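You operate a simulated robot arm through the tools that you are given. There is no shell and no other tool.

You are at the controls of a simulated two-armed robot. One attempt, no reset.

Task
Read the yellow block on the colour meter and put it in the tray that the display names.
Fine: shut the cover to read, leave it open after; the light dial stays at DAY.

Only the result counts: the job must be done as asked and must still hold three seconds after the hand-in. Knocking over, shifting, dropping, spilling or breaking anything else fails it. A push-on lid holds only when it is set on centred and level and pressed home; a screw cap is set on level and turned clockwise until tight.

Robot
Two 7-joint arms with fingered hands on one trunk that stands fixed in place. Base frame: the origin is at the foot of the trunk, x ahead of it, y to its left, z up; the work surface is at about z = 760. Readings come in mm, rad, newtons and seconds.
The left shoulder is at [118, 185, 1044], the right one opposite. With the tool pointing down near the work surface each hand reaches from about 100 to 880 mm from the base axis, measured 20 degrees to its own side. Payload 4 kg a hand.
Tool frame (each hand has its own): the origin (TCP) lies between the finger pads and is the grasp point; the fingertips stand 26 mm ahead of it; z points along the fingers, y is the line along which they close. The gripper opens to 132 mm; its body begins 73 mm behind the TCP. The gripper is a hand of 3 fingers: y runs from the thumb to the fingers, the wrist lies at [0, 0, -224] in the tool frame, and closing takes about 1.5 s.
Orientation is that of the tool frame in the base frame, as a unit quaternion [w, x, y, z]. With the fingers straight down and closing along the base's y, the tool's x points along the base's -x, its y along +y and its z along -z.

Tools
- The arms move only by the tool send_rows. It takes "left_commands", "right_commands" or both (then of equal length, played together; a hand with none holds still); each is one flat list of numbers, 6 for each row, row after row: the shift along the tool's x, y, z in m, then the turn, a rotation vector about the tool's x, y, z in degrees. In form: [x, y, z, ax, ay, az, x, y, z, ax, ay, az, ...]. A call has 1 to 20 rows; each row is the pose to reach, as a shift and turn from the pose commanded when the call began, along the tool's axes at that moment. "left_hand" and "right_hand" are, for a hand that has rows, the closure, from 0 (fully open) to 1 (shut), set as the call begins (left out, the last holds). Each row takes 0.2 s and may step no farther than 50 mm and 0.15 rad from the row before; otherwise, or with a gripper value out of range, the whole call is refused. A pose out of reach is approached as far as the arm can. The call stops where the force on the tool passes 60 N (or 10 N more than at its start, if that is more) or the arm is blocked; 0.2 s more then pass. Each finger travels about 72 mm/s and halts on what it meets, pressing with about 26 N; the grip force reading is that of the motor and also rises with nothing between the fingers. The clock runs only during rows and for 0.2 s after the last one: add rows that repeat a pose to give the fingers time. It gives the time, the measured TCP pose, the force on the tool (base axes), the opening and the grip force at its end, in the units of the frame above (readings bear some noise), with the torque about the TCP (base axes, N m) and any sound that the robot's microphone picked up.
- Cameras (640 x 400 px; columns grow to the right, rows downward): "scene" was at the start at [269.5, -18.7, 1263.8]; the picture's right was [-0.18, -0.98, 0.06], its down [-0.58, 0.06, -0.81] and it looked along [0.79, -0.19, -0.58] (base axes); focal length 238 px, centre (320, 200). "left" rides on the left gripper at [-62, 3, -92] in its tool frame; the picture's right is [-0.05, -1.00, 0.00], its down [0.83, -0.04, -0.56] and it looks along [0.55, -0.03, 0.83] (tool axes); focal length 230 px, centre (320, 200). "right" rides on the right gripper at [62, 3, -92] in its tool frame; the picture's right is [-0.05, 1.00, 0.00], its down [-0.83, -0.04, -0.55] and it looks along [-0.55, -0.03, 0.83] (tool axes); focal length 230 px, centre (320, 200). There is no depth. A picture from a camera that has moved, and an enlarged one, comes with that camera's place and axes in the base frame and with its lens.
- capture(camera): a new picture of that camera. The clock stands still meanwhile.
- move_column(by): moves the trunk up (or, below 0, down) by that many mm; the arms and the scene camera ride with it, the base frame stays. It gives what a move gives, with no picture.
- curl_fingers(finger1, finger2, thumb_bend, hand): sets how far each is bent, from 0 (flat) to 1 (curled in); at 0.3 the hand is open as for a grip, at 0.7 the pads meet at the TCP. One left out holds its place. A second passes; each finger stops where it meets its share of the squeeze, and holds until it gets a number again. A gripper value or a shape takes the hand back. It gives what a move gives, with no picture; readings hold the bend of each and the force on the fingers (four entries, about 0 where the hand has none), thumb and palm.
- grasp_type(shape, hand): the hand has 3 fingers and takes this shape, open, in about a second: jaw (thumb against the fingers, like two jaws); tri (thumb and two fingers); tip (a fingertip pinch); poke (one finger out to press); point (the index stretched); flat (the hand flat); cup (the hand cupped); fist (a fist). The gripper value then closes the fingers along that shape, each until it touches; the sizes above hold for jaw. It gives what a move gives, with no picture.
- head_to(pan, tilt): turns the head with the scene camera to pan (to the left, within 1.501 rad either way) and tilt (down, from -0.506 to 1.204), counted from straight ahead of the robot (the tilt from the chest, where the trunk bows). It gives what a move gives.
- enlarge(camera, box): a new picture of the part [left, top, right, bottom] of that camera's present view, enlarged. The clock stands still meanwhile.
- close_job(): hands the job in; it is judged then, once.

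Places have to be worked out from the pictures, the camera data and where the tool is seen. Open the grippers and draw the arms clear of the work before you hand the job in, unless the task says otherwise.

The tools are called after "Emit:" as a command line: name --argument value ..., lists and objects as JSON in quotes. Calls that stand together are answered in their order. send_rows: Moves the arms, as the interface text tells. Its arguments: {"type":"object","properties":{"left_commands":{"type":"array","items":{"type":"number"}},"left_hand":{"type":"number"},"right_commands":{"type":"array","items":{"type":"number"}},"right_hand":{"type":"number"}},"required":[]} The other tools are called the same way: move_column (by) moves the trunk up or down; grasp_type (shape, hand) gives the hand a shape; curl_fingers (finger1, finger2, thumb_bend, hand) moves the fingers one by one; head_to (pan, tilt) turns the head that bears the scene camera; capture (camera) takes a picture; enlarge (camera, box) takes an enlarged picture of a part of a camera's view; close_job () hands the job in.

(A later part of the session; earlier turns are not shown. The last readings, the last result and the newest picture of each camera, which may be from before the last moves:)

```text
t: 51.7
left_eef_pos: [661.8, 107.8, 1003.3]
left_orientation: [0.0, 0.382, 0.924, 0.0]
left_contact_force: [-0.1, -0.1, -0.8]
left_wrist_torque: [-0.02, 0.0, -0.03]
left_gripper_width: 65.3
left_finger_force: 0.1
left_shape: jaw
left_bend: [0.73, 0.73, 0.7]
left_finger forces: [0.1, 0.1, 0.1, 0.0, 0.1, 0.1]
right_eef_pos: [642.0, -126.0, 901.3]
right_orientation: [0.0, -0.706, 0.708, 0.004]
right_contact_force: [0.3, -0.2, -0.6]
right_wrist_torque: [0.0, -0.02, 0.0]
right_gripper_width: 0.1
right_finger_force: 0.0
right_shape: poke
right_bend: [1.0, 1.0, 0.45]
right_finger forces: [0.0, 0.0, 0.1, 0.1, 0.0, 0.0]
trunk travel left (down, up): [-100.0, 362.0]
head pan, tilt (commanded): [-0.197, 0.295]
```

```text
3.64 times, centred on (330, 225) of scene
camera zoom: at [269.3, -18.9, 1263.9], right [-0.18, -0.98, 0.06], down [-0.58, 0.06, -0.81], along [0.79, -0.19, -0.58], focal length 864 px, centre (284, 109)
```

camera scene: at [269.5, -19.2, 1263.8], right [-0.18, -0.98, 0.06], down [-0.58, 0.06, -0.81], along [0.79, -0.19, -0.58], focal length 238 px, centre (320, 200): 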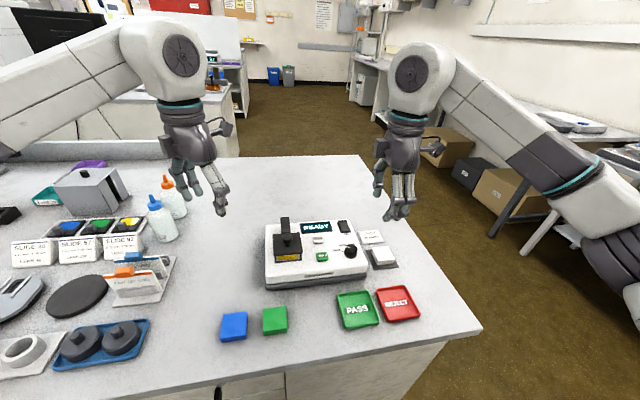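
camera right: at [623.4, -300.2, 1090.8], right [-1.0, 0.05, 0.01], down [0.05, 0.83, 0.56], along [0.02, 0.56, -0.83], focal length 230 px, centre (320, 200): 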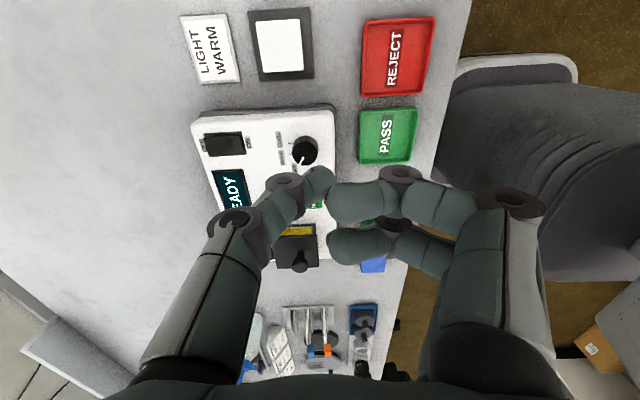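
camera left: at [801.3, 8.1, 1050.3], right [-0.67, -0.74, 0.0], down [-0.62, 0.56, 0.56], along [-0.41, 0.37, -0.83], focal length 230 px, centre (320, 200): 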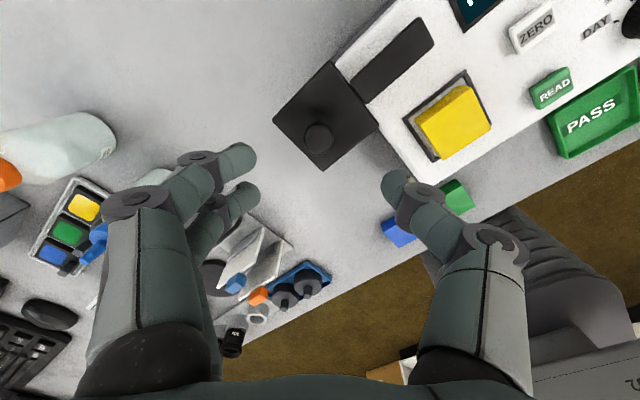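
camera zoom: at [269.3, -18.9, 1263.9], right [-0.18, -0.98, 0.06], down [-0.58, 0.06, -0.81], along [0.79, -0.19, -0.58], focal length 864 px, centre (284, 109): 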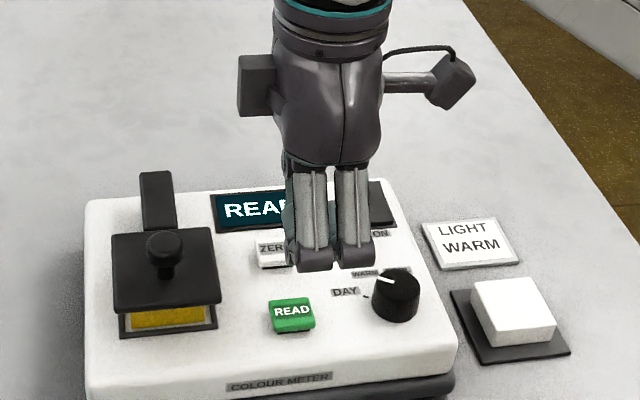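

The thumb tip is about (640, -127) and needs ~2.5 mm more in +y to centre on READ. I'll shift and descend 40 mm to just above the button.

Emit:
send_rows --right_commands '[-0.0025, 0, 0.01, 0, 0, 0, -0.0025, 0, 0.02, 0, 0, 0, -0.0025, 0, 0.03, 0, 0, 0, -0.0025, 0, 0.037, 0, 0, 0, -0.0025, 0, 0.041, 0, 0, 0, -0.0025, 0, 0.041, 0, 0, 0]'

Emit:
enlarge --camera "right" --box '[240, 100, 440, 260]'

Emit:
enlarge --camera "scene" --box '[280, 210, 380, 280]'

```text
t: 53.1
left_eef_pos: [661.4, 108.3, 1002.8]
left_orientation: [0.0, 0.382, 0.924, 0.0]
left_contact_force: [0.2, 0.1, -0.4]
left_wrist_torque: [0.01, 0.02, 0.02]
left_gripper_width: 65.3
left_finger_force: 0.0
left_shape: jaw
left_bend: [0.73, 0.73, 0.7]
left_finger forces: [0.0, 0.0, 0.0, 0.1, 0.0, 0.0]
right_eef_pos: [641.5, -124.4, 859.1]
right_orientation: [0.0, -0.707, 0.707, 0.005]
right_contact_force: [-0.3, 0.2, 0.3]
right_wrist_torque: [0.03, -0.03, 0.04]
right_gripper_width: 0.2
right_finger_force: 0.0
right_shape: poke
right_bend: [1.0, 1.0, 0.45]
right_finger forces: [0.0, 0.1, 0.1, 0.1, 0.1, 0.1]
trunk travel left (down, up): [-100.0, 362.0]
head pan, tilt (commanded): [-0.197, 0.295]
```

```text
2.50 times, centred on (340, 180) of right
camera zoom: at [639.8, -186.2, 950.8], right [-1.0, 0.05, 0.01], down [0.05, 0.83, 0.56], along [0.02, 0.56, -0.83], focal length 575 px, centre (270, 250)
```

zoom: 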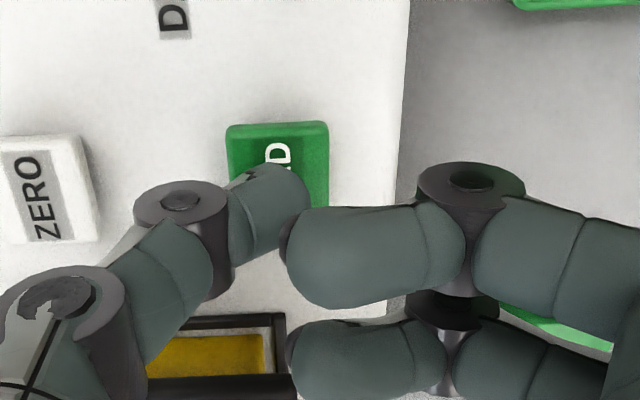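

```text
5.71 times, centred on (330, 245) of scene
camera zoom: at [269.5, -18.7, 1263.8], right [-0.18, -0.98, 0.06], down [-0.58, 0.06, -0.81], along [0.79, -0.19, -0.58], focal length 1357 px, centre (263, -57)
```

zoom: 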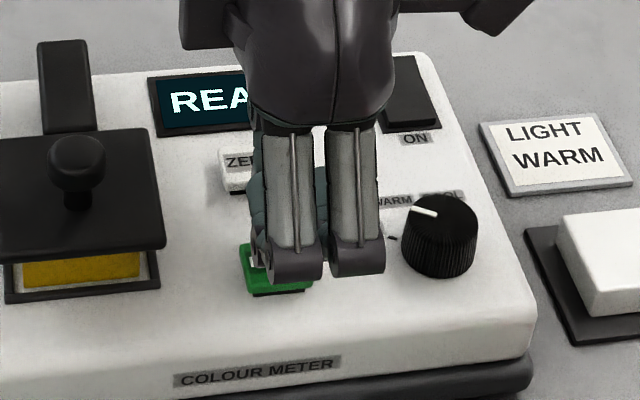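

The tip is ~6 mm above the button. I'll press down in small steps, watching the force.

Emit:
send_rows --right_commands '[0, 0, 0.002, 0, 0, 0, 0, 0, 0.004, 0, 0, 0, 0, 0, 0.005, 0, 0, 0]'

```text
t: 53.9
left_eef_pos: [662.6, 107.8, 1003.7]
left_orientation: [0.0, 0.383, 0.924, 0.0]
left_contact_force: [0.5, 0.6, 1.0]
left_wrist_torque: [0.0, 0.01, 0.0]
left_gripper_width: 65.2
left_finger_force: 0.1
left_shape: jaw
left_bend: [0.73, 0.73, 0.7]
left_finger forces: [0.1, 0.1, 0.1, 0.0, 0.1, 0.0]
right_eef_pos: [642.8, -123.7, 854.7]
right_orientation: [-0.001, -0.706, 0.708, 0.004]
right_contact_force: [0.2, -0.9, 1.5]
right_wrist_torque: [-0.02, 0.01, -0.01]
right_gripper_width: 0.0
right_finger_force: 0.1
right_shape: poke
right_bend: [1.0, 1.0, 0.45]
right_finger forces: [0.0, 0.1, 0.1, 0.0, 1.5, 0.0]
trunk travel left (down, up): [-100.0, 362.0]
head pan, tilt (commanded): [-0.197, 0.295]
heard: click
```

A click was heard with about 1.5 N on the thumb. I'll lift off 20 mm and look at the display.

Emit:
send_rows --right_commands '[0, 0, -0.003, 0, 0, 0, 0, 0, -0.01, 0, 0, 0, 0, 0, -0.02, 0, 0, 0, 0, 0, -0.035, 0, 0, 0, 0, 0, -0.05, 0, 0, 0]'

Emit:
enlarge --camera "scene" --box '[260, 200, 380, 280]'

Emit:
capture --camera "right"

```text
t: 55.1
left_eef_pos: [661.1, 108.7, 1002.9]
left_orientation: [0.001, 0.382, 0.924, 0.0]
left_contact_force: [0.3, 0.3, 0.2]
left_wrist_torque: [0.0, 0.01, 0.0]
left_gripper_width: 65.1
left_finger_force: 0.1
left_shape: jaw
left_bend: [0.73, 0.73, 0.7]
left_finger forces: [0.1, 0.0, 0.0, 0.0, 0.0, 0.0]
right_eef_pos: [642.1, -123.9, 904.9]
right_orientation: [0.0, -0.707, 0.707, 0.004]
right_contact_force: [-0.2, -0.3, -1.0]
right_wrist_torque: [0.02, 0.02, 0.03]
right_gripper_width: 0.0
right_finger_force: 0.1
right_shape: poke
right_bend: [1.0, 1.0, 0.45]
right_finger forces: [0.0, 0.0, 0.0, 0.0, 0.1, 0.1]
trunk travel left (down, up): [-100.0, 362.0]
head pan, tilt (commanded): [-0.197, 0.295]
```

```text
5.00 times, centred on (320, 240) of scene
camera zoom: at [269.3, -18.5, 1263.9], right [-0.18, -0.98, 0.06], down [-0.58, 0.06, -0.81], along [0.79, -0.19, -0.58], focal length 1188 px, centre (320, 0)
```

zoom: 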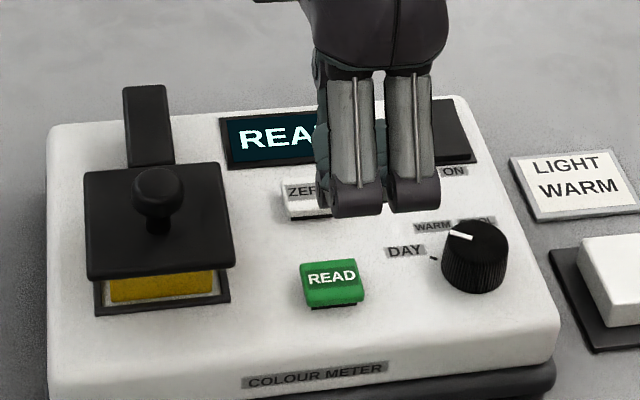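

```text
taken
camera right: at [640.6, -186.1, 996.2], right [-1.0, 0.05, 0.01], down [0.05, 0.83, 0.56], along [0.02, 0.56, -0.83], focal length 230 px, centre (320, 200)
```

right: 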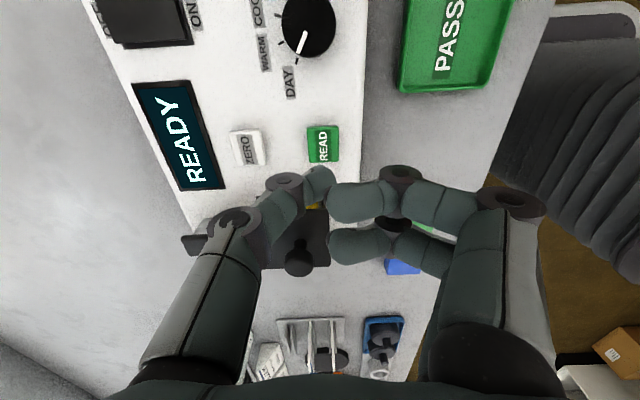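

The display still says READY. The meter may need a moment, so I'll wait about 2 s with the arm moving a little away for a clear view.

Emit:
send_rows --right_commands '[0.005, 0, -0.005, 0, 0, 0, 0.01, 0, -0.005, 0, 0, 0, 0.015, 0, -0.005, 0, 0, 0, 0.02, 0, -0.005, 0, 0, 0, 0.02, 0, -0.005, 0, 0, 0, 0.02, 0, -0.005, 0, 0, 0, 0.02, 0, -0.005, 0, 0, 0, 0.02, 0, -0.005, 0, 0, 0, 0.02, 0, -0.005, 0, 0, 0, 0.02, 0, -0.005, 0, 0, 0]'

Emit:
capture --camera "right"

Emit:
enlarge --camera "scene" --box '[260, 200, 380, 280]'

```text
t: 57.3
left_eef_pos: [662.3, 108.5, 1003.0]
left_orientation: [0.0, 0.383, 0.924, 0.001]
left_contact_force: [-0.9, 0.9, 0.3]
left_wrist_torque: [-0.03, -0.01, 0.0]
left_gripper_width: 65.4
left_finger_force: 0.1
left_shape: jaw
left_bend: [0.73, 0.73, 0.7]
left_finger forces: [0.0, 0.0, 0.0, 0.1, 0.1, 0.1]
right_eef_pos: [642.2, -143.9, 908.9]
right_orientation: [0.0, -0.706, 0.708, 0.004]
right_contact_force: [-0.3, 0.3, -0.2]
right_wrist_torque: [-0.01, 0.0, -0.02]
right_gripper_width: 0.0
right_finger_force: 0.1
right_shape: poke
right_bend: [1.0, 1.0, 0.45]
right_finger forces: [0.1, 0.0, 0.1, 0.0, 0.1, 0.0]
trunk travel left (down, up): [-100.0, 362.0]
head pan, tilt (commanded): [-0.197, 0.295]
```

```text
taken
camera right: at [640.1, -206.1, 1000.9], right [-1.0, 0.05, 0.01], down [0.05, 0.83, 0.56], along [0.02, 0.56, -0.83], focal length 230 px, centre (320, 200)
```

right: 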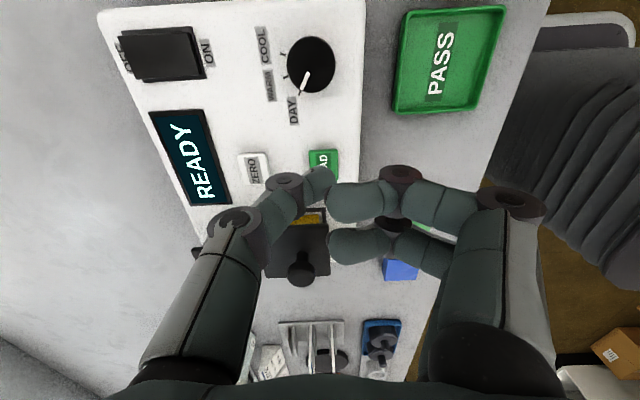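

```text
5.00 times, centred on (320, 240) of scene
camera zoom: at [269.5, -18.7, 1263.8], right [-0.18, -0.98, 0.06], down [-0.58, 0.06, -0.81], along [0.79, -0.19, -0.58], focal length 1188 px, centre (320, 0)
```

zoom: 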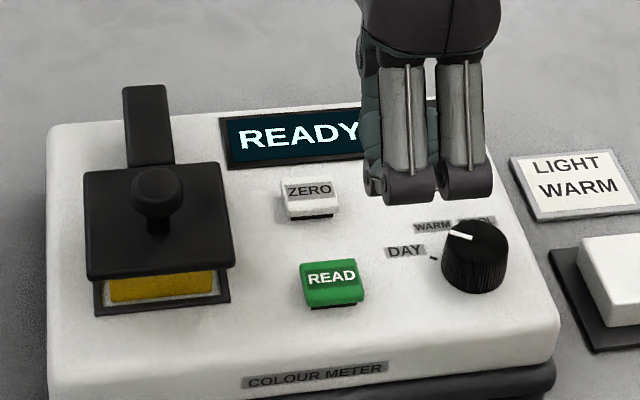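

Still READY, so the light touch may not have gone deep enough. I'll go back over READ and press a bit deeper, holding it.

Emit:
send_rows --right_commands '[-0.01, 0, 0.003, 0, 0, 0, -0.02, 0, 0.008, 0, 0, 0, -0.02, 0, 0.02, 0, 0, 0, -0.02, 0, 0.032, 0, 0, 0, -0.02, 0, 0.044, 0, 0, 0, -0.02, 0, 0.05, 0, 0, 0, -0.02, 0, 0.053, 0, 0, 0, -0.02, 0, 0.055, 0, 0, 0, -0.02, 0, 0.0565, 0, 0, 0, -0.02, 0, 0.0565, 0, 0, 0]'

Emit:
enlarge --camera "scene" --box '[260, 200, 380, 280]'

Emit:
capture --camera "right"

```text
t: 59.5
left_eef_pos: [662.0, 108.2, 1003.4]
left_orientation: [0.0, 0.383, 0.924, 0.0]
left_contact_force: [-0.1, 0.8, 0.0]
left_wrist_torque: [0.01, 0.02, 0.0]
left_gripper_width: 65.5
left_finger_force: 0.1
left_shape: jaw
left_bend: [0.73, 0.73, 0.7]
left_finger forces: [0.1, 0.0, 0.1, 0.0, 0.0, 0.0]
right_eef_pos: [641.7, -124.4, 851.7]
right_orientation: [-0.001, -0.707, 0.707, 0.004]
right_contact_force: [0.6, -0.7, 3.4]
right_wrist_torque: [-0.01, -0.05, 0.0]
right_gripper_width: 0.0
right_finger_force: 0.0
right_shape: poke
right_bend: [1.0, 1.0, 0.45]
right_finger forces: [0.1, 0.1, 0.0, 0.0, 3.6, 0.0]
trunk travel left (down, up): [-100.0, 362.0]
head pan, tilt (commanded): [-0.197, 0.295]
heard: click
```

```text
5.00 times, centred on (320, 240) of scene
camera zoom: at [269.2, -18.7, 1263.9], right [-0.18, -0.98, 0.06], down [-0.58, 0.06, -0.81], along [0.79, -0.19, -0.58], focal length 1188 px, centre (320, 0)
```

zoom: 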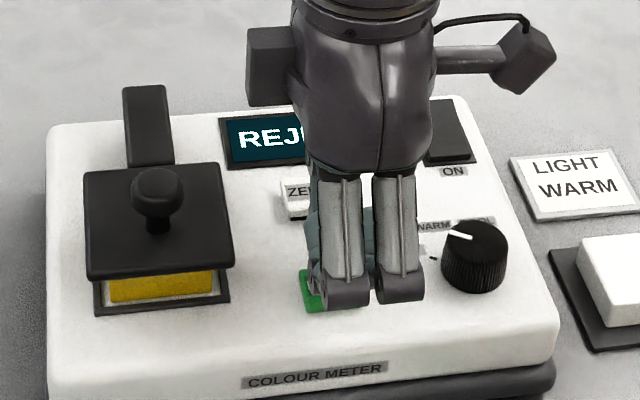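

```text
taken
camera right: at [639.8, -186.0, 943.9], right [-1.0, 0.05, 0.01], down [0.05, 0.83, 0.56], along [0.02, 0.56, -0.83], focal length 230 px, centre (320, 200)
```

right: 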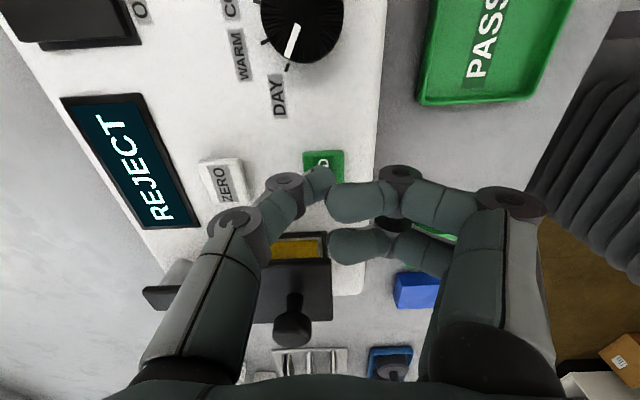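

The display now reads REJECT. I'll lift off and check that the reading stands.

Emit:
send_rows --right_commands '[0, 0, -0.003, 0, 0, 0, 0, 0, -0.01, 0, 0, 0, 0, 0, -0.02, 0, 0, 0, 0, 0, -0.035, 0, 0, 0, 0.006, 0, -0.05, 0, 0, 0, 0.016, 0, -0.06, 0, 0, 0, 0.028, 0, -0.065, 0, 0, 0, 0.04, 0, -0.07, 0, 0, 0, 0.04, 0, -0.07, 0, 0, 0]'

Emit:
capture --camera "right"

Emit:
enlarge --camera "scene" --box '[260, 200, 380, 280]'

```text
t: 61.5
left_eef_pos: [662.7, 107.8, 1002.5]
left_orientation: [0.0, 0.383, 0.924, 0.0]
left_contact_force: [-0.3, -0.5, 0.5]
left_wrist_torque: [-0.01, -0.03, 0.02]
left_gripper_width: 65.2
left_finger_force: 0.0
left_shape: jaw
left_bend: [0.73, 0.73, 0.7]
left_finger forces: [0.1, 0.1, 0.1, 0.0, 0.0, 0.0]
right_eef_pos: [644.0, -165.4, 921.4]
right_orientation: [-0.001, -0.706, 0.708, 0.004]
right_contact_force: [-0.7, -0.4, -0.4]
right_wrist_torque: [0.01, 0.02, -0.02]
right_gripper_width: 0.2
right_finger_force: 0.0
right_shape: poke
right_bend: [1.0, 1.0, 0.45]
right_finger forces: [0.1, 0.0, 0.1, 0.1, 0.0, 0.0]
trunk travel left (down, up): [-100.0, 362.0]
head pan, tilt (commanded): [-0.197, 0.295]
```

```text
taken
camera right: at [641.4, -227.1, 1013.4], right [-1.0, 0.05, 0.01], down [0.05, 0.83, 0.56], along [0.02, 0.56, -0.83], focal length 230 px, centre (320, 200)
```

right: 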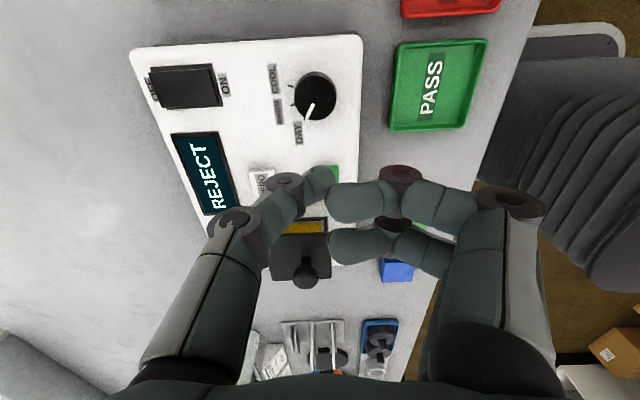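

```text
5.00 times, centred on (320, 240) of scene
camera zoom: at [269.7, -18.4, 1263.8], right [-0.18, -0.98, 0.06], down [-0.58, 0.06, -0.81], along [0.79, -0.19, -0.58], focal length 1188 px, centre (320, 0)
```

zoom: 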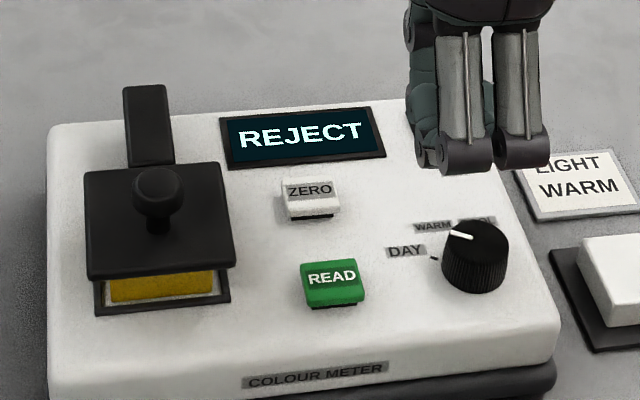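

The display firmly reads REJECT, so the yellow block goes to the red tray. I'll draw the right hand aside and bring the left hand back above the knob to open the cover.

Emit:
send_rows --right_commands '[0.0079, 0.0037, -0.0067, 0, 0, 0, 0.0158, 0.0073, -0.0133, 0, 0, 0, 0.0238, 0.011, -0.02, 0, 0, 0, 0.0317, 0.0147, -0.0267, 0, 0, 0, 0.0396, 0.0183, -0.0333, 0, 0, 0, 0.0475, 0.022, -0.04, 0, 0, 0, 0.0554, 0.0257, -0.0467, 0, 0, 0, 0.0633, 0.0293, -0.0533, 0, 0, 0, 0.0713, 0.033, -0.06, 0, 0, 0, 0.0792, 0.0367, -0.0667, 0, 0, 0, 0.0871, 0.0403, -0.0733, 0, 0, 0, 0.095, 0.044, -0.08, 0, 0, 0, 0.095, 0.044, -0.08, 0, 0, 0]' --left_commands '[-0.0089, -0.0088, 0.0036, 0, 0, 0, -0.0179, -0.0175, 0.0072, 0, 0, 0, -0.0268, -0.0263, 0.0108, 0, 0, 0, -0.0358, -0.0351, 0.0143, 0, 0, 0, -0.0447, -0.0438, 0.0179, 0, 0, 0, -0.0537, -0.0526, 0.0215, 0, 0, 0, -0.0626, -0.0614, 0.0251, 0, 0, 0, -0.0715, -0.0701, 0.0287, 0, 0, 0, -0.0805, -0.0789, 0.0323, 0, 0, 0, -0.0894, -0.0877, 0.0358, 0, 0, 0, -0.0984, -0.0964, 0.0394, 0, 0, 0, -0.1073, -0.1052, 0.043, 0, 0, 0, -0.1073, -0.1052, 0.043, 0, 0, 0]'

Emit:
enlarge --camera "left" --box '[170, 60, 470, 260]'

Emit:
enlarge --camera "scene" --box '[230, 170, 370, 280]'

```text
t: 64.3
left_eef_pos: [664.2, -42.1, 961.5]
left_orientation: [-0.001, 0.383, 0.924, 0.0]
left_contact_force: [0.4, -0.8, 0.3]
left_wrist_torque: [0.0, 0.0, -0.03]
left_gripper_width: 65.1
left_finger_force: 0.1
left_shape: jaw
left_bend: [0.73, 0.73, 0.7]
left_finger forces: [0.0, 0.0, 0.0, 0.0, 0.1, 0.0]
right_eef_pos: [598.7, -259.5, 1002.2]
right_orientation: [0.0, -0.706, 0.708, 0.005]
right_contact_force: [0.1, 0.2, -0.6]
right_wrist_torque: [0.02, -0.01, -0.02]
right_gripper_width: 0.0
right_finger_force: 0.0
right_shape: poke
right_bend: [1.0, 1.0, 0.45]
right_finger forces: [0.1, 0.1, 0.0, 0.0, 0.0, 0.2]
trunk travel left (down, up): [-100.0, 362.0]
head pan, tilt (commanded): [-0.197, 0.295]
```

```text
2.00 times, centred on (320, 160) of left
camera zoom: at [709.6, -85.8, 1053.1], right [-0.67, -0.74, 0.0], down [-0.62, 0.56, 0.56], along [-0.41, 0.37, -0.83], focal length 460 px, centre (320, 280)
```

zoom: 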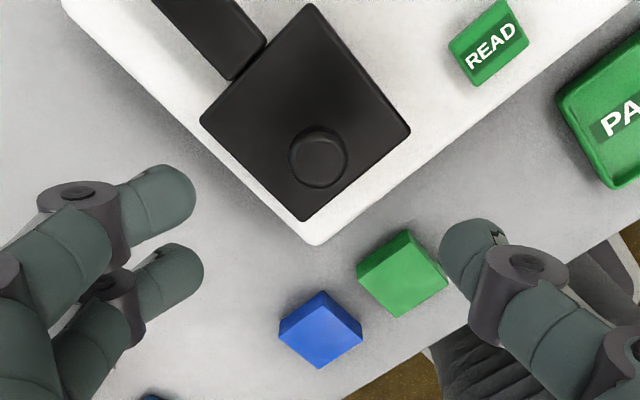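

```text
3.64 times, centred on (300, 225) of scene
camera zoom: at [269.7, -18.3, 1263.7], right [-0.18, -0.98, 0.06], down [-0.58, 0.06, -0.81], along [0.79, -0.19, -0.58], focal length 864 px, centre (393, 109)
```

zoom: 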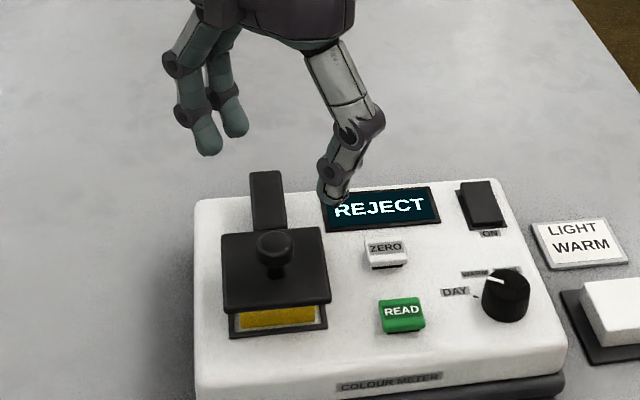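

The knob lies right on the hand's axis. I'll descend with open fingers to TCP z≈884.5.

Emit:
send_rows --left_commands '[0, 0, 0.012, 0, 0, 0, 0, 0, 0.024, 0, 0, 0, 0, 0, 0.036, 0, 0, 0, 0, 0, 0.048, 0, 0, 0, 0, 0, 0.058, 0, 0, 0, 0, 0, 0.067, 0, 0, 0, 0, 0, 0.073, 0, 0, 0, 0, 0, 0.077, 0, 0, 0, 0, 0, 0.077, 0, 0, 0]'

Emit:
enlarge --camera "left" --box '[170, 60, 470, 260]'

```text
t: 66.3
left_eef_pos: [664.1, -43.0, 883.1]
left_orientation: [0.0, 0.383, 0.924, 0.0]
left_contact_force: [0.0, 0.9, -0.5]
left_wrist_torque: [0.0, 0.01, 0.01]
left_gripper_width: 65.4
left_finger_force: 0.0
left_shape: jaw
left_bend: [0.73, 0.73, 0.7]
left_finger forces: [0.0, 0.1, 0.0, 0.1, 0.1, 0.1]
right_eef_pos: [597.4, -258.5, 1002.9]
right_orientation: [0.0, -0.707, 0.708, 0.004]
right_contact_force: [0.3, -0.2, -0.3]
right_wrist_torque: [0.04, 0.01, 0.0]
right_gripper_width: 0.0
right_finger_force: 0.1
right_shape: poke
right_bend: [1.0, 1.0, 0.45]
right_finger forces: [0.0, 0.0, 0.0, 0.1, 0.0, 0.0]
trunk travel left (down, up): [-100.0, 362.0]
head pan, tilt (commanded): [-0.197, 0.295]
```

```text
2.00 times, centred on (320, 160) of left
camera zoom: at [709.3, -85.8, 975.9], right [-0.67, -0.74, 0.0], down [-0.62, 0.56, 0.56], along [-0.41, 0.37, -0.83], focal length 460 px, centre (320, 280)
```

zoom: 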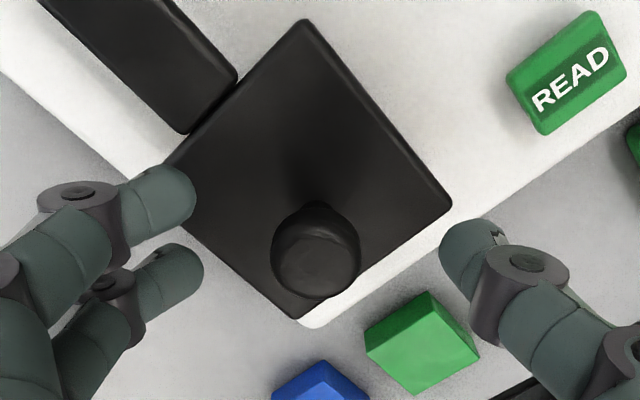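

The knob is well centred. I'll close lightly around it (0.88) and start the reverse swing.

Emit:
send_rows --left_commands '[0, 0, 0, 0, 0, 0, 0, 0, 0, 0, 0, 0, 0, 0, 0, 0, 0, 0, 0, 0, 0, 0, 0, 0, 0.0027, 0.0018, 0, 0, 0, 0, 0.0054, 0.0037, 0, 0, 0, 0, 0.0094, 0.0087, 0, 0, 0, 0, 0.0131, 0.0139, 0, 0, 0, 0, 0.0164, 0.0195, 0, 0, 0, 0, 0.0194, 0.0252, 0, 0, 0, 0, 0.0194, 0.0252, 0, 0, 0, 0]' --left_hand 0.88

Emit:
enlarge --camera "left" --box '[170, 60, 470, 260]'

Emit:
enlarge --camera "scene" --box '[230, 190, 370, 290]'

```text
t: 68.7
left_eef_pos: [666.6, -10.8, 884.6]
left_orientation: [0.0, 0.383, 0.924, 0.001]
left_contact_force: [0.5, -0.2, -0.7]
left_wrist_torque: [0.01, 0.02, -0.04]
left_gripper_width: 16.2
left_finger_force: 0.1
left_shape: jaw
left_bend: [0.72, 0.72, 0.7]
left_finger forces: [1.3, 0.3, 0.0, 0.0, 0.5, 0.0]
right_eef_pos: [598.9, -259.7, 1000.9]
right_orientation: [-0.001, -0.707, 0.707, 0.004]
right_contact_force: [-0.7, -0.8, 0.8]
right_wrist_torque: [-0.01, 0.01, 0.0]
right_gripper_width: 0.0
right_finger_force: 0.0
right_shape: poke
right_bend: [1.0, 1.0, 0.45]
right_finger forces: [0.0, 0.0, 0.0, 0.0, 0.0, 0.0]
trunk travel left (down, up): [-100.0, 362.0]
head pan, tilt (commanded): [-0.197, 0.295]
```

```text
2.00 times, centred on (320, 160) of left
camera zoom: at [712.9, -54.6, 975.6], right [-0.67, -0.74, 0.0], down [-0.62, 0.56, 0.56], along [-0.41, 0.37, -0.83], focal length 460 px, centre (320, 280)
```

zoom: 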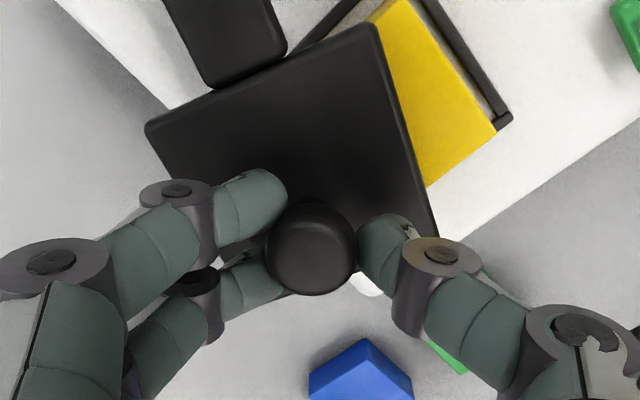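

```text
4.00 times, centred on (300, 240) of scene
camera zoom: at [269.7, -18.9, 1263.8], right [-0.18, -0.98, 0.06], down [-0.58, 0.06, -0.81], along [0.79, -0.19, -0.58], focal length 950 px, centre (400, 40)
```

zoom: 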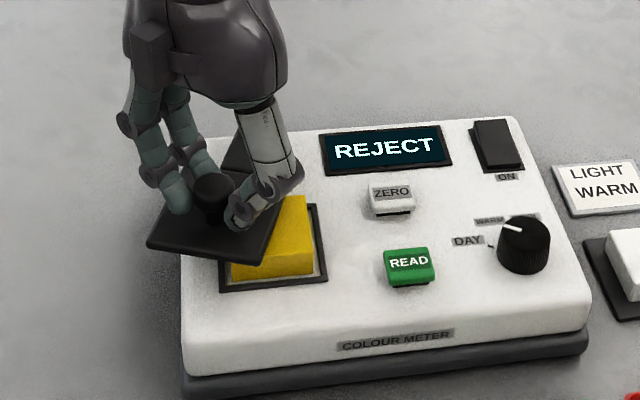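

The cover is swinging back freely and the block is unmoved. I'll continue the reverse arc to about 80° open.

Emit:
send_rows --left_commands '[0.0024, 0.0059, 0, 0, 0, 0, 0.0045, 0.012, 0, 0, 0, 0, 0.0062, 0.0182, 0, 0, 0, 0, 0.0074, 0.0245, 0, 0, 0, 0, 0.0082, 0.0308, 0, 0, 0, 0, 0.0086, 0.0373, 0, 0, 0, 0, 0.0085, 0.0437, 0, 0, 0, 0, 0.0079, 0.0501, 0, 0, 0, 0, 0.0069, 0.0565, 0, 0, 0, 0, 0.0055, 0.0627, 0, 0, 0, 0, 0.0035, 0.0689, 0, 0, 0, 0, 0.0013, 0.0748, 0, 0, 0, 0, -0.0015, 0.0807, 0, 0, 0, 0, -0.0045, 0.0863, 0, 0, 0, 0, -0.0081, 0.0916, 0, 0, 0, 0, -0.0081, 0.0916, 0, 0, 0, 0]'

Emit:
enlarge --camera "left" --box '[170, 60, 470, 260]'

Emit:
enlarge --camera "scene" --box '[220, 190, 360, 290]'

```text
t: 72.1
left_eef_pos: [738.3, 48.2, 883.5]
left_orientation: [0.001, 0.382, 0.924, 0.0]
left_contact_force: [-0.3, -0.9, -0.3]
left_wrist_torque: [0.0, 0.01, 0.02]
left_gripper_width: 16.4
left_finger_force: 0.2
left_shape: jaw
left_bend: [0.72, 0.72, 0.7]
left_finger forces: [0.3, 0.6, 0.0, 0.1, 0.8, 0.1]
right_eef_pos: [597.8, -259.6, 1002.3]
right_orientation: [-0.001, -0.707, 0.707, 0.004]
right_contact_force: [-0.4, 0.5, 0.0]
right_wrist_torque: [0.0, 0.01, 0.02]
right_gripper_width: 0.0
right_finger_force: 0.1
right_shape: poke
right_bend: [1.0, 1.0, 0.45]
right_finger forces: [0.0, 0.0, 0.0, 0.0, 0.1, 0.0]
trunk travel left (down, up): [-100.0, 362.0]
head pan, tilt (commanded): [-0.197, 0.295]
```

```text
2.00 times, centred on (320, 160) of left
camera zoom: at [783.7, 4.9, 975.8], right [-0.67, -0.74, 0.0], down [-0.62, 0.56, 0.56], along [-0.41, 0.37, -0.83], focal length 460 px, centre (320, 280)
```

zoom: 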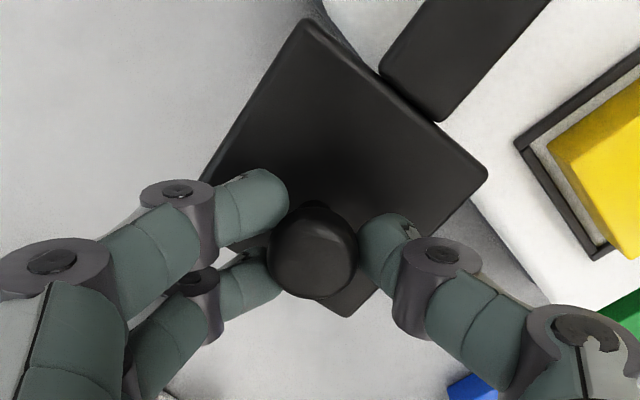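

```text
4.00 times, centred on (290, 240) of scene
camera zoom: at [269.5, -18.7, 1263.8], right [-0.18, -0.98, 0.06], down [-0.58, 0.06, -0.81], along [0.79, -0.19, -0.58], focal length 950 px, centre (440, 40)
```

zoom: 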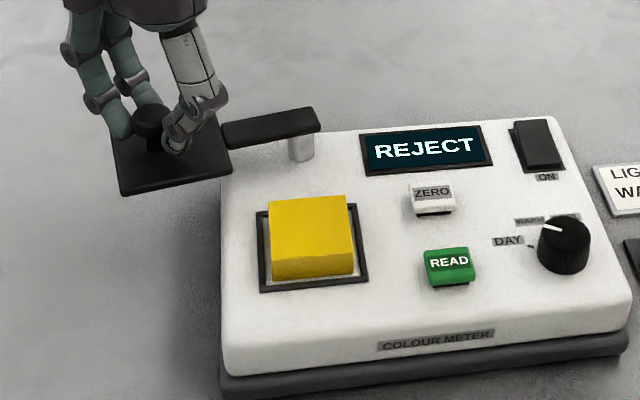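

Now I'll finish the swing to the original open position.

Emit:
send_rows --left_commands '[-0.002, 0.0026, 0, 0, 0, 0, -0.0039, 0.0052, 0, 0, 0, 0, -0.006, 0.0076, 0, 0, 0, 0, -0.0081, 0.01, 0, 0, 0, 0, -0.0104, 0.0123, 0, 0, 0, 0, -0.0126, 0.0145, 0, 0, 0, 0, -0.0145, 0.0163, 0, 0, 0, 0, -0.0145, 0.0163, 0, 0, 0, 0]'

Emit:
enlarge --camera "left" --box '[170, 60, 470, 260]'

Emit:
enlarge --camera "scene" --box '[220, 190, 360, 290]'

```text
t: 73.9
left_eef_pos: [760.7, 47.4, 883.8]
left_orientation: [0.0, 0.382, 0.924, 0.0]
left_contact_force: [-2.0, 0.2, 0.0]
left_wrist_torque: [-0.02, 0.05, 0.0]
left_gripper_width: 16.3
left_finger_force: 0.1
left_shape: jaw
left_bend: [0.72, 0.72, 0.7]
left_finger forces: [0.1, 0.9, 0.1, 0.1, 1.4, 0.0]
right_eef_pos: [597.7, -259.0, 1002.1]
right_orientation: [-0.001, -0.706, 0.708, 0.004]
right_contact_force: [0.2, -0.3, 0.3]
right_wrist_torque: [-0.02, 0.02, 0.0]
right_gripper_width: 0.0
right_finger_force: 0.1
right_shape: poke
right_bend: [1.0, 1.0, 0.45]
right_finger forces: [0.0, 0.0, 0.0, 0.0, 0.0, 0.0]
trunk travel left (down, up): [-100.0, 362.0]
head pan, tilt (commanded): [-0.197, 0.295]
```

```text
2.00 times, centred on (320, 160) of left
camera zoom: at [805.2, 4.8, 975.8], right [-0.67, -0.74, 0.0], down [-0.62, 0.56, 0.56], along [-0.41, 0.37, -0.83], focal length 460 px, centre (320, 280)
```

zoom: 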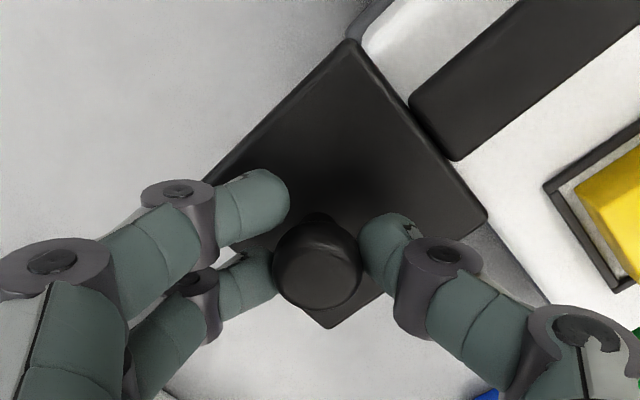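

```text
4.00 times, centred on (290, 240) of scene
camera zoom: at [269.4, -18.7, 1263.8], right [-0.18, -0.98, 0.06], down [-0.58, 0.06, -0.81], along [0.79, -0.19, -0.58], focal length 950 px, centre (440, 40)
```

zoom: 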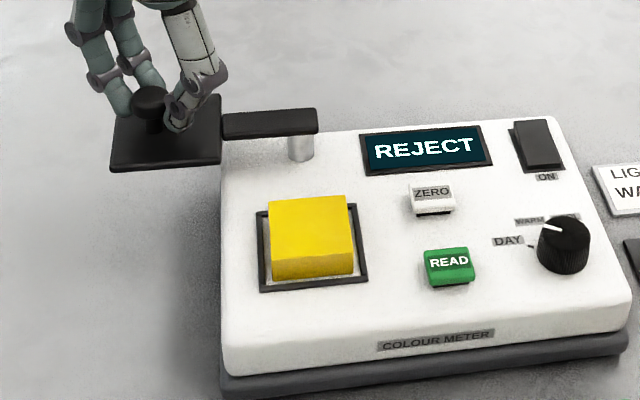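

The cover is fully open again and the block is in place. I'll open the left hand, rise, and retreat to the left.

Emit:
send_rows --left_commands '[0, 0, 0, 0, 0, 0, 0, 0, 0, 0, 0, 0, 0, 0, 0, 0, 0, 0, 0, 0, -0.005, 0, 0, 0, 0, 0, -0.014, 0, 0, 0, 0, 0, -0.026, 0, 0, 0, 0, 0, -0.04, 0, 0, 0, 0, 0, -0.055, 0, 0, 0, 0, 0, -0.07, 0, 0, 0, 0, 0, -0.085, 0, 0, 0, 0.02, -0.004, -0.1, 0, 0, 0, 0.045, -0.01, -0.115, 0, 0, 0, 0.07, -0.016, -0.13, 0, 0, 0, 0.095, -0.022, -0.145, 0, 0, 0, 0.12, -0.028, -0.16, 0, 0, 0, 0.145, -0.034, -0.175, 0, 0, 0, 0.17, -0.04, -0.19, 0, 0, 0, 0.195, -0.045, -0.2, 0, 0, 0, 0.219, -0.0495, -0.2, 0, 0, 0, 0.219, -0.0495, -0.2, 0, 0, 0]' --left_hand 0.5

Emit:
capture --camera "scene"

Emit:
enlarge --camera "scene" --box '[220, 190, 430, 330]'

```text
t: 78.1
left_eef_pos: [569.5, 168.5, 1084.4]
left_orientation: [0.0, 0.383, 0.924, 0.0]
left_contact_force: [0.6, -0.6, 0.3]
left_wrist_torque: [0.04, 0.04, 0.04]
left_gripper_width: 65.4
left_finger_force: 0.0
left_shape: jaw
left_bend: [0.73, 0.73, 0.7]
left_finger forces: [0.1, 0.0, 0.1, 0.1, 0.0, 0.1]
right_eef_pos: [599.0, -259.8, 1002.0]
right_orientation: [-0.001, -0.707, 0.707, 0.005]
right_contact_force: [0.1, -0.1, -0.8]
right_wrist_torque: [0.0, -0.03, 0.0]
right_gripper_width: 0.0
right_finger_force: 0.1
right_shape: poke
right_bend: [1.0, 1.0, 0.45]
right_finger forces: [0.0, 0.0, 0.0, 0.0, 0.0, 0.0]
trunk travel left (down, up): [-100.0, 362.0]
head pan, tilt (commanded): [-0.197, 0.295]
```

```text
taken
camera scene: at [269.9, -19.2, 1263.7], right [-0.18, -0.98, 0.06], down [-0.58, 0.06, -0.81], along [0.79, -0.19, -0.58], focal length 238 px, centre (320, 200)
```

scene: 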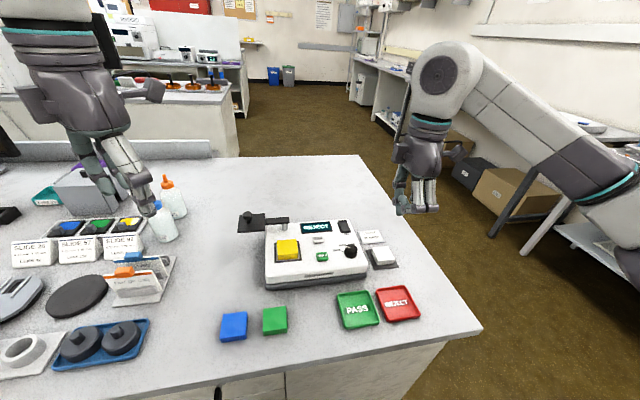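

```text
2.86 times, centred on (325, 260) of scene
camera zoom: at [269.9, -19.2, 1263.7], right [-0.18, -0.98, 0.06], down [-0.58, 0.06, -0.81], along [0.79, -0.19, -0.58], focal length 679 px, centre (306, 29)
```

zoom: 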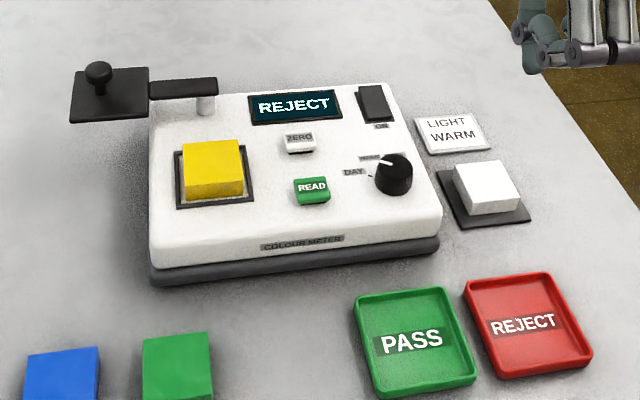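

The cover is open, and REJECT still shows. Before regripping I'll examine the REJECT tray's position and wall height.

Emit:
enlarge --camera "scene" --box '[365, 275, 435, 330]'

Emit:
enlarge --camera "left" --box '[400, 0, 640, 160]'

Emit:
capture --camera "right"

```text
7.27 times, centred on (400, 302) of scene
camera zoom: at [269.9, -19.2, 1263.7], right [-0.18, -0.98, 0.06], down [-0.58, 0.06, -0.81], along [0.79, -0.19, -0.58], focal length 1728 px, centre (-262, -546)
```

zoom: 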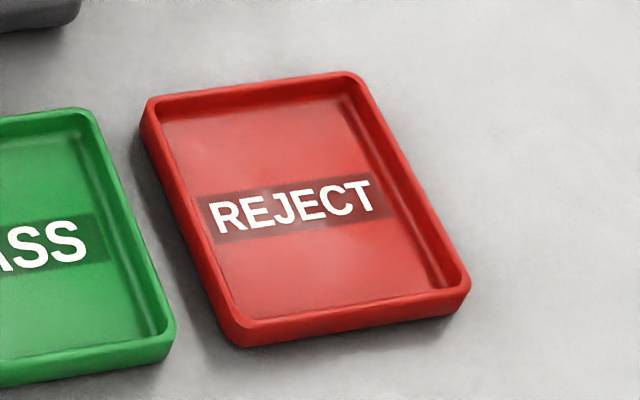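

```text
2.50 times, centred on (520, 80) of left
camera zoom: at [615.5, 125.5, 1176.5], right [-0.67, -0.74, 0.0], down [-0.62, 0.56, 0.56], along [-0.41, 0.37, -0.83], focal length 575 px, centre (-180, 500)
```

zoom: 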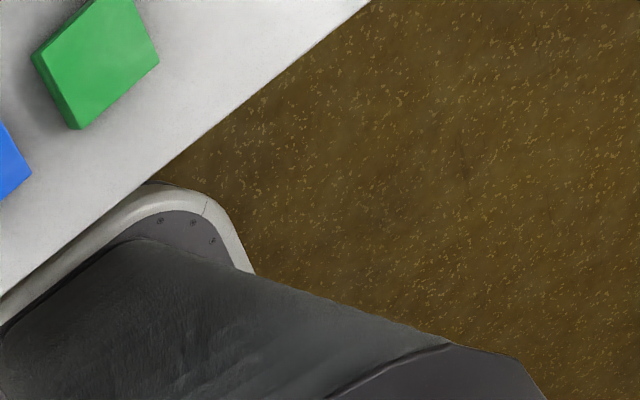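

```text
taken
camera right: at [595.8, -322.1, 1093.7], right [-1.0, 0.05, 0.01], down [0.05, 0.83, 0.56], along [0.02, 0.56, -0.83], focal length 230 px, centre (320, 200)
```

right: 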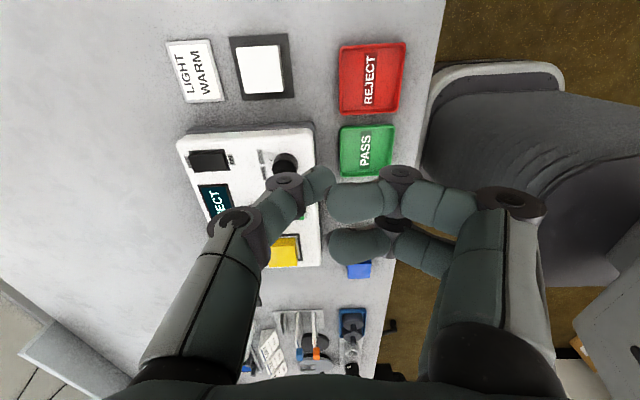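

The REJECT tray is centred near (531, -281), about 78 mm square, with walls ~7–8 mm above its floor, so I'll regrip a little higher so the tips clear the walls. First the right hand goes back to the jaw shape.

Emit:
grasp_type --shape "jaw" --hand "right"

Emit:
send_rows --right_commands '[-0.0144, -0.0048, 0.0, 0, 0, 0, -0.0289, -0.0096, 0.0, 0, 0, 0, -0.0433, -0.0144, 0.005, 0, 0, 0, -0.0577, -0.0192, 0.01, 0, 0, 0, -0.0722, -0.024, 0.015, 0, 0, 0, -0.0866, -0.0288, 0.021, 0, 0, 0, -0.101, -0.0336, 0.028, 0, 0, 0, -0.1155, -0.0384, 0.035, 0, 0, 0, -0.1299, -0.0432, 0.042, 0, 0, 0, -0.1443, -0.048, 0.049, 0, 0, 0, -0.1588, -0.0528, 0.056, 0, 0, 0, -0.1732, -0.0576, 0.064, 0, 0, 0, -0.1876, -0.0624, 0.072, 0, 0, 0, -0.2021, -0.0672, 0.08, 0, 0, 0, -0.2165, -0.072, 0.087, 0, 0, 0, -0.2165, -0.072, 0.087, 0, 0, 0]' --right_hand 0.45

Emit:
enlarge --camera "right" --box '[170, 60, 470, 260]'

Emit:
enlarge --camera "scene" --box '[220, 180, 360, 280]'

```text
t: 79.0
left_eef_pos: [569.8, 169.1, 1085.4]
left_orientation: [0.001, 0.383, 0.924, 0.0]
left_contact_force: [-0.2, -0.7, -0.6]
left_wrist_torque: [0.02, -0.01, 0.0]
left_gripper_width: 65.3
left_finger_force: 0.0
left_shape: jaw
left_bend: [0.73, 0.73, 0.7]
left_finger forces: [0.0, 0.1, 0.1, 0.0, 0.0, 0.0]
right_eef_pos: [599.4, -259.3, 1002.4]
right_orientation: [0.0, -0.706, 0.708, 0.004]
right_contact_force: [0.3, -0.3, -0.9]
right_wrist_torque: [-0.02, -0.02, 0.06]
right_gripper_width: 132.0
right_finger_force: 0.0
right_shape: jaw
right_bend: [0.3, 0.3, 0.3]
right_finger forces: [0.0, 0.0, 0.0, 0.1, 0.0, 0.0]
trunk travel left (down, up): [-100.0, 362.0]
head pan, tilt (commanded): [-0.197, 0.295]
```

```text
t: 82.4
left_eef_pos: [569.5, 167.5, 1085.9]
left_orientation: [0.0, 0.383, 0.924, 0.001]
left_contact_force: [-0.6, 0.4, -0.1]
left_wrist_torque: [0.01, 0.01, 0.0]
left_gripper_width: 65.5
left_finger_force: 0.1
left_shape: jaw
left_bend: [0.73, 0.73, 0.7]
left_finger forces: [0.1, 0.0, 0.1, 0.0, 0.0, 0.0]
right_eef_pos: [669.6, -42.0, 914.1]
right_orientation: [-0.001, -0.706, 0.708, 0.004]
right_contact_force: [0.1, -0.9, -0.4]
right_wrist_torque: [0.02, 0.0, 0.01]
right_gripper_width: 72.9
right_finger_force: 0.1
right_shape: jaw
right_bend: [0.72, 0.72, 0.7]
right_finger forces: [0.0, 0.0, 0.0, 0.1, 0.0, 0.1]
trunk travel left (down, up): [-100.0, 362.0]
head pan, tilt (commanded): [-0.197, 0.295]
```

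```text
2.00 times, centred on (320, 160) of right
camera zoom: at [667.6, -104.2, 1007.2], right [-1.0, 0.05, 0.01], down [0.05, 0.83, 0.56], along [0.02, 0.56, -0.83], focal length 460 px, centre (320, 280)
```

zoom: 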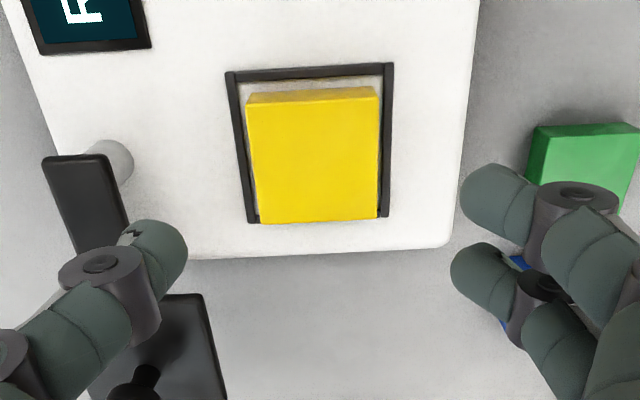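

```text
4.00 times, centred on (290, 230) of scene
camera zoom: at [269.3, -18.9, 1263.9], right [-0.18, -0.98, 0.06], down [-0.58, 0.06, -0.81], along [0.79, -0.19, -0.58], focal length 950 px, centre (440, 80)
```

zoom: 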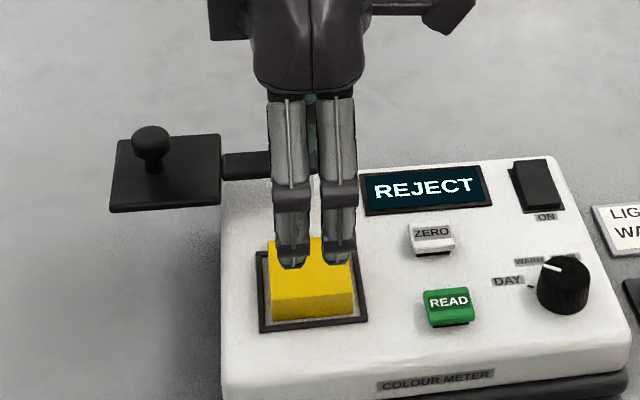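

The block is centred at (670.5, -43), within 1 mm of the hand. I'll narrow the hand to ~63 mm (to stay clear of the cover post) and descend to TCP z≈852.

Emit:
send_rows --right_commands '[0.001, -0.0009, 0.0, 0, 0, 0, 0.001, -0.0009, 0.01, 0, 0, 0, 0.001, -0.0009, 0.02, 0, 0, 0, 0.001, -0.0009, 0.03, 0, 0, 0, 0.001, -0.0009, 0.04, 0, 0, 0, 0.001, -0.0009, 0.049, 0, 0, 0, 0.001, -0.0009, 0.056, 0, 0, 0, 0.001, -0.0009, 0.06, 0, 0, 0, 0.001, -0.0009, 0.062, 0, 0, 0, 0.001, -0.0009, 0.062, 0, 0, 0]' --right_hand 0.52

Emit:
enlarge --camera "right" --box '[170, 60, 470, 260]'

Emit:
enlarge --camera "scene" --box '[240, 200, 340, 280]'

```text
t: 84.6
left_eef_pos: [569.0, 168.1, 1085.1]
left_orientation: [0.001, 0.382, 0.924, 0.0]
left_contact_force: [-0.3, -0.5, 1.4]
left_wrist_torque: [0.0, -0.02, 0.02]
left_gripper_width: 65.5
left_finger_force: 0.0
left_shape: jaw
left_bend: [0.73, 0.73, 0.7]
left_finger forces: [0.1, 0.0, 0.0, 0.0, 0.1, 0.0]
right_eef_pos: [672.3, -43.2, 852.6]
right_orientation: [0.0, -0.706, 0.708, 0.004]
right_contact_force: [0.8, -0.3, 0.4]
right_wrist_torque: [0.01, -0.02, -0.01]
right_gripper_width: 64.0
right_finger_force: 0.1
right_shape: jaw
right_bend: [0.73, 0.73, 0.7]
right_finger forces: [0.0, 0.0, 0.0, 0.1, 0.0, 0.0]
trunk travel left (down, up): [-100.0, 362.0]
head pan, tilt (commanded): [-0.197, 0.295]
```

```text
2.00 times, centred on (320, 160) of right
camera zoom: at [669.6, -105.0, 945.2], right [-1.0, 0.05, 0.01], down [0.05, 0.83, 0.56], along [0.02, 0.56, -0.83], focal length 460 px, centre (320, 280)
```

zoom: 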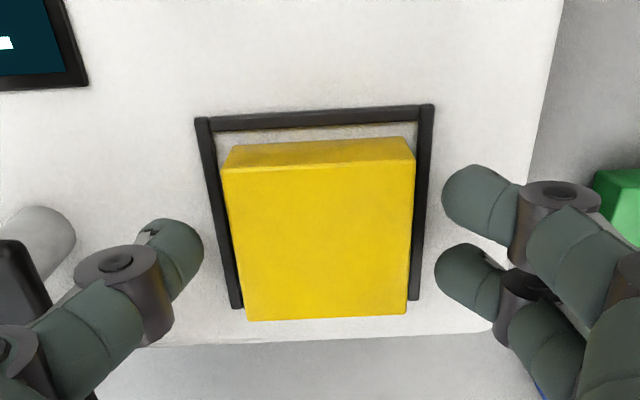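

```text
5.00 times, centred on (290, 240) of scene
camera zoom: at [269.5, -18.6, 1263.8], right [-0.18, -0.98, 0.06], down [-0.58, 0.06, -0.81], along [0.79, -0.19, -0.58], focal length 1188 px, centre (470, 0)
```

zoom: 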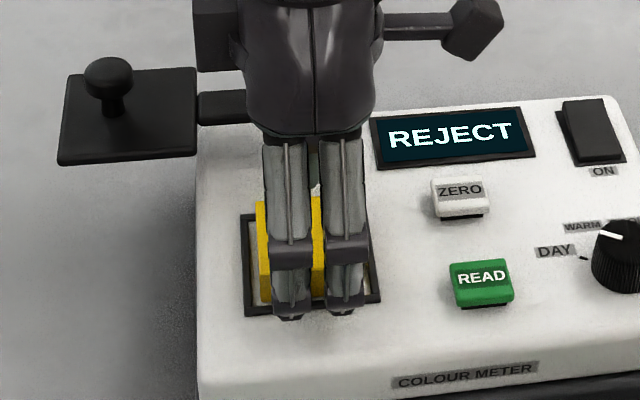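

Well positioned around the block. Closing the grip.

Emit:
send_rows --right_commands '[0, 0, 0, 0, 0, 0, 0, 0, 0, 0, 0, 0, 0, 0, 0, 0, 0, 0, 0, 0, 0, 0, 0, 0, 0, 0, 0, 0, 0, 0]' --right_hand 0.8

Emit:
enlarge --camera "right" --box '[170, 60, 470, 260]'

```text
t: 85.8
left_eef_pos: [569.6, 169.9, 1084.7]
left_orientation: [0.001, 0.383, 0.924, 0.0]
left_contact_force: [-0.1, -0.1, 0.5]
left_wrist_torque: [-0.03, 0.02, 0.03]
left_gripper_width: 65.6
left_finger_force: 0.1
left_shape: jaw
left_bend: [0.73, 0.73, 0.7]
left_finger forces: [0.1, 0.0, 0.0, 0.1, 0.1, 0.0]
right_eef_pos: [671.6, -42.5, 853.0]
right_orientation: [-0.001, -0.706, 0.708, 0.004]
right_contact_force: [0.0, -0.6, 0.0]
right_wrist_torque: [-0.01, -0.04, -0.01]
right_gripper_width: 41.7
right_finger_force: 26.0
right_shape: jaw
right_bend: [0.74, 0.74, 0.7]
right_finger forces: [11.8, 11.7, 0.1, 0.0, 23.7, 0.1]
trunk travel left (down, up): [-100.0, 362.0]
head pan, tilt (commanded): [-0.197, 0.295]
```

```text
2.00 times, centred on (320, 160) of right
camera zoom: at [669.6, -104.9, 945.2], right [-1.0, 0.05, 0.01], down [0.05, 0.83, 0.56], along [0.02, 0.56, -0.83], focal length 460 px, centre (320, 280)
```

zoom: 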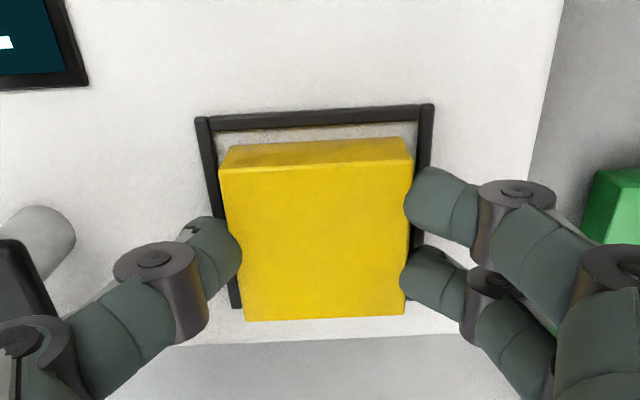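

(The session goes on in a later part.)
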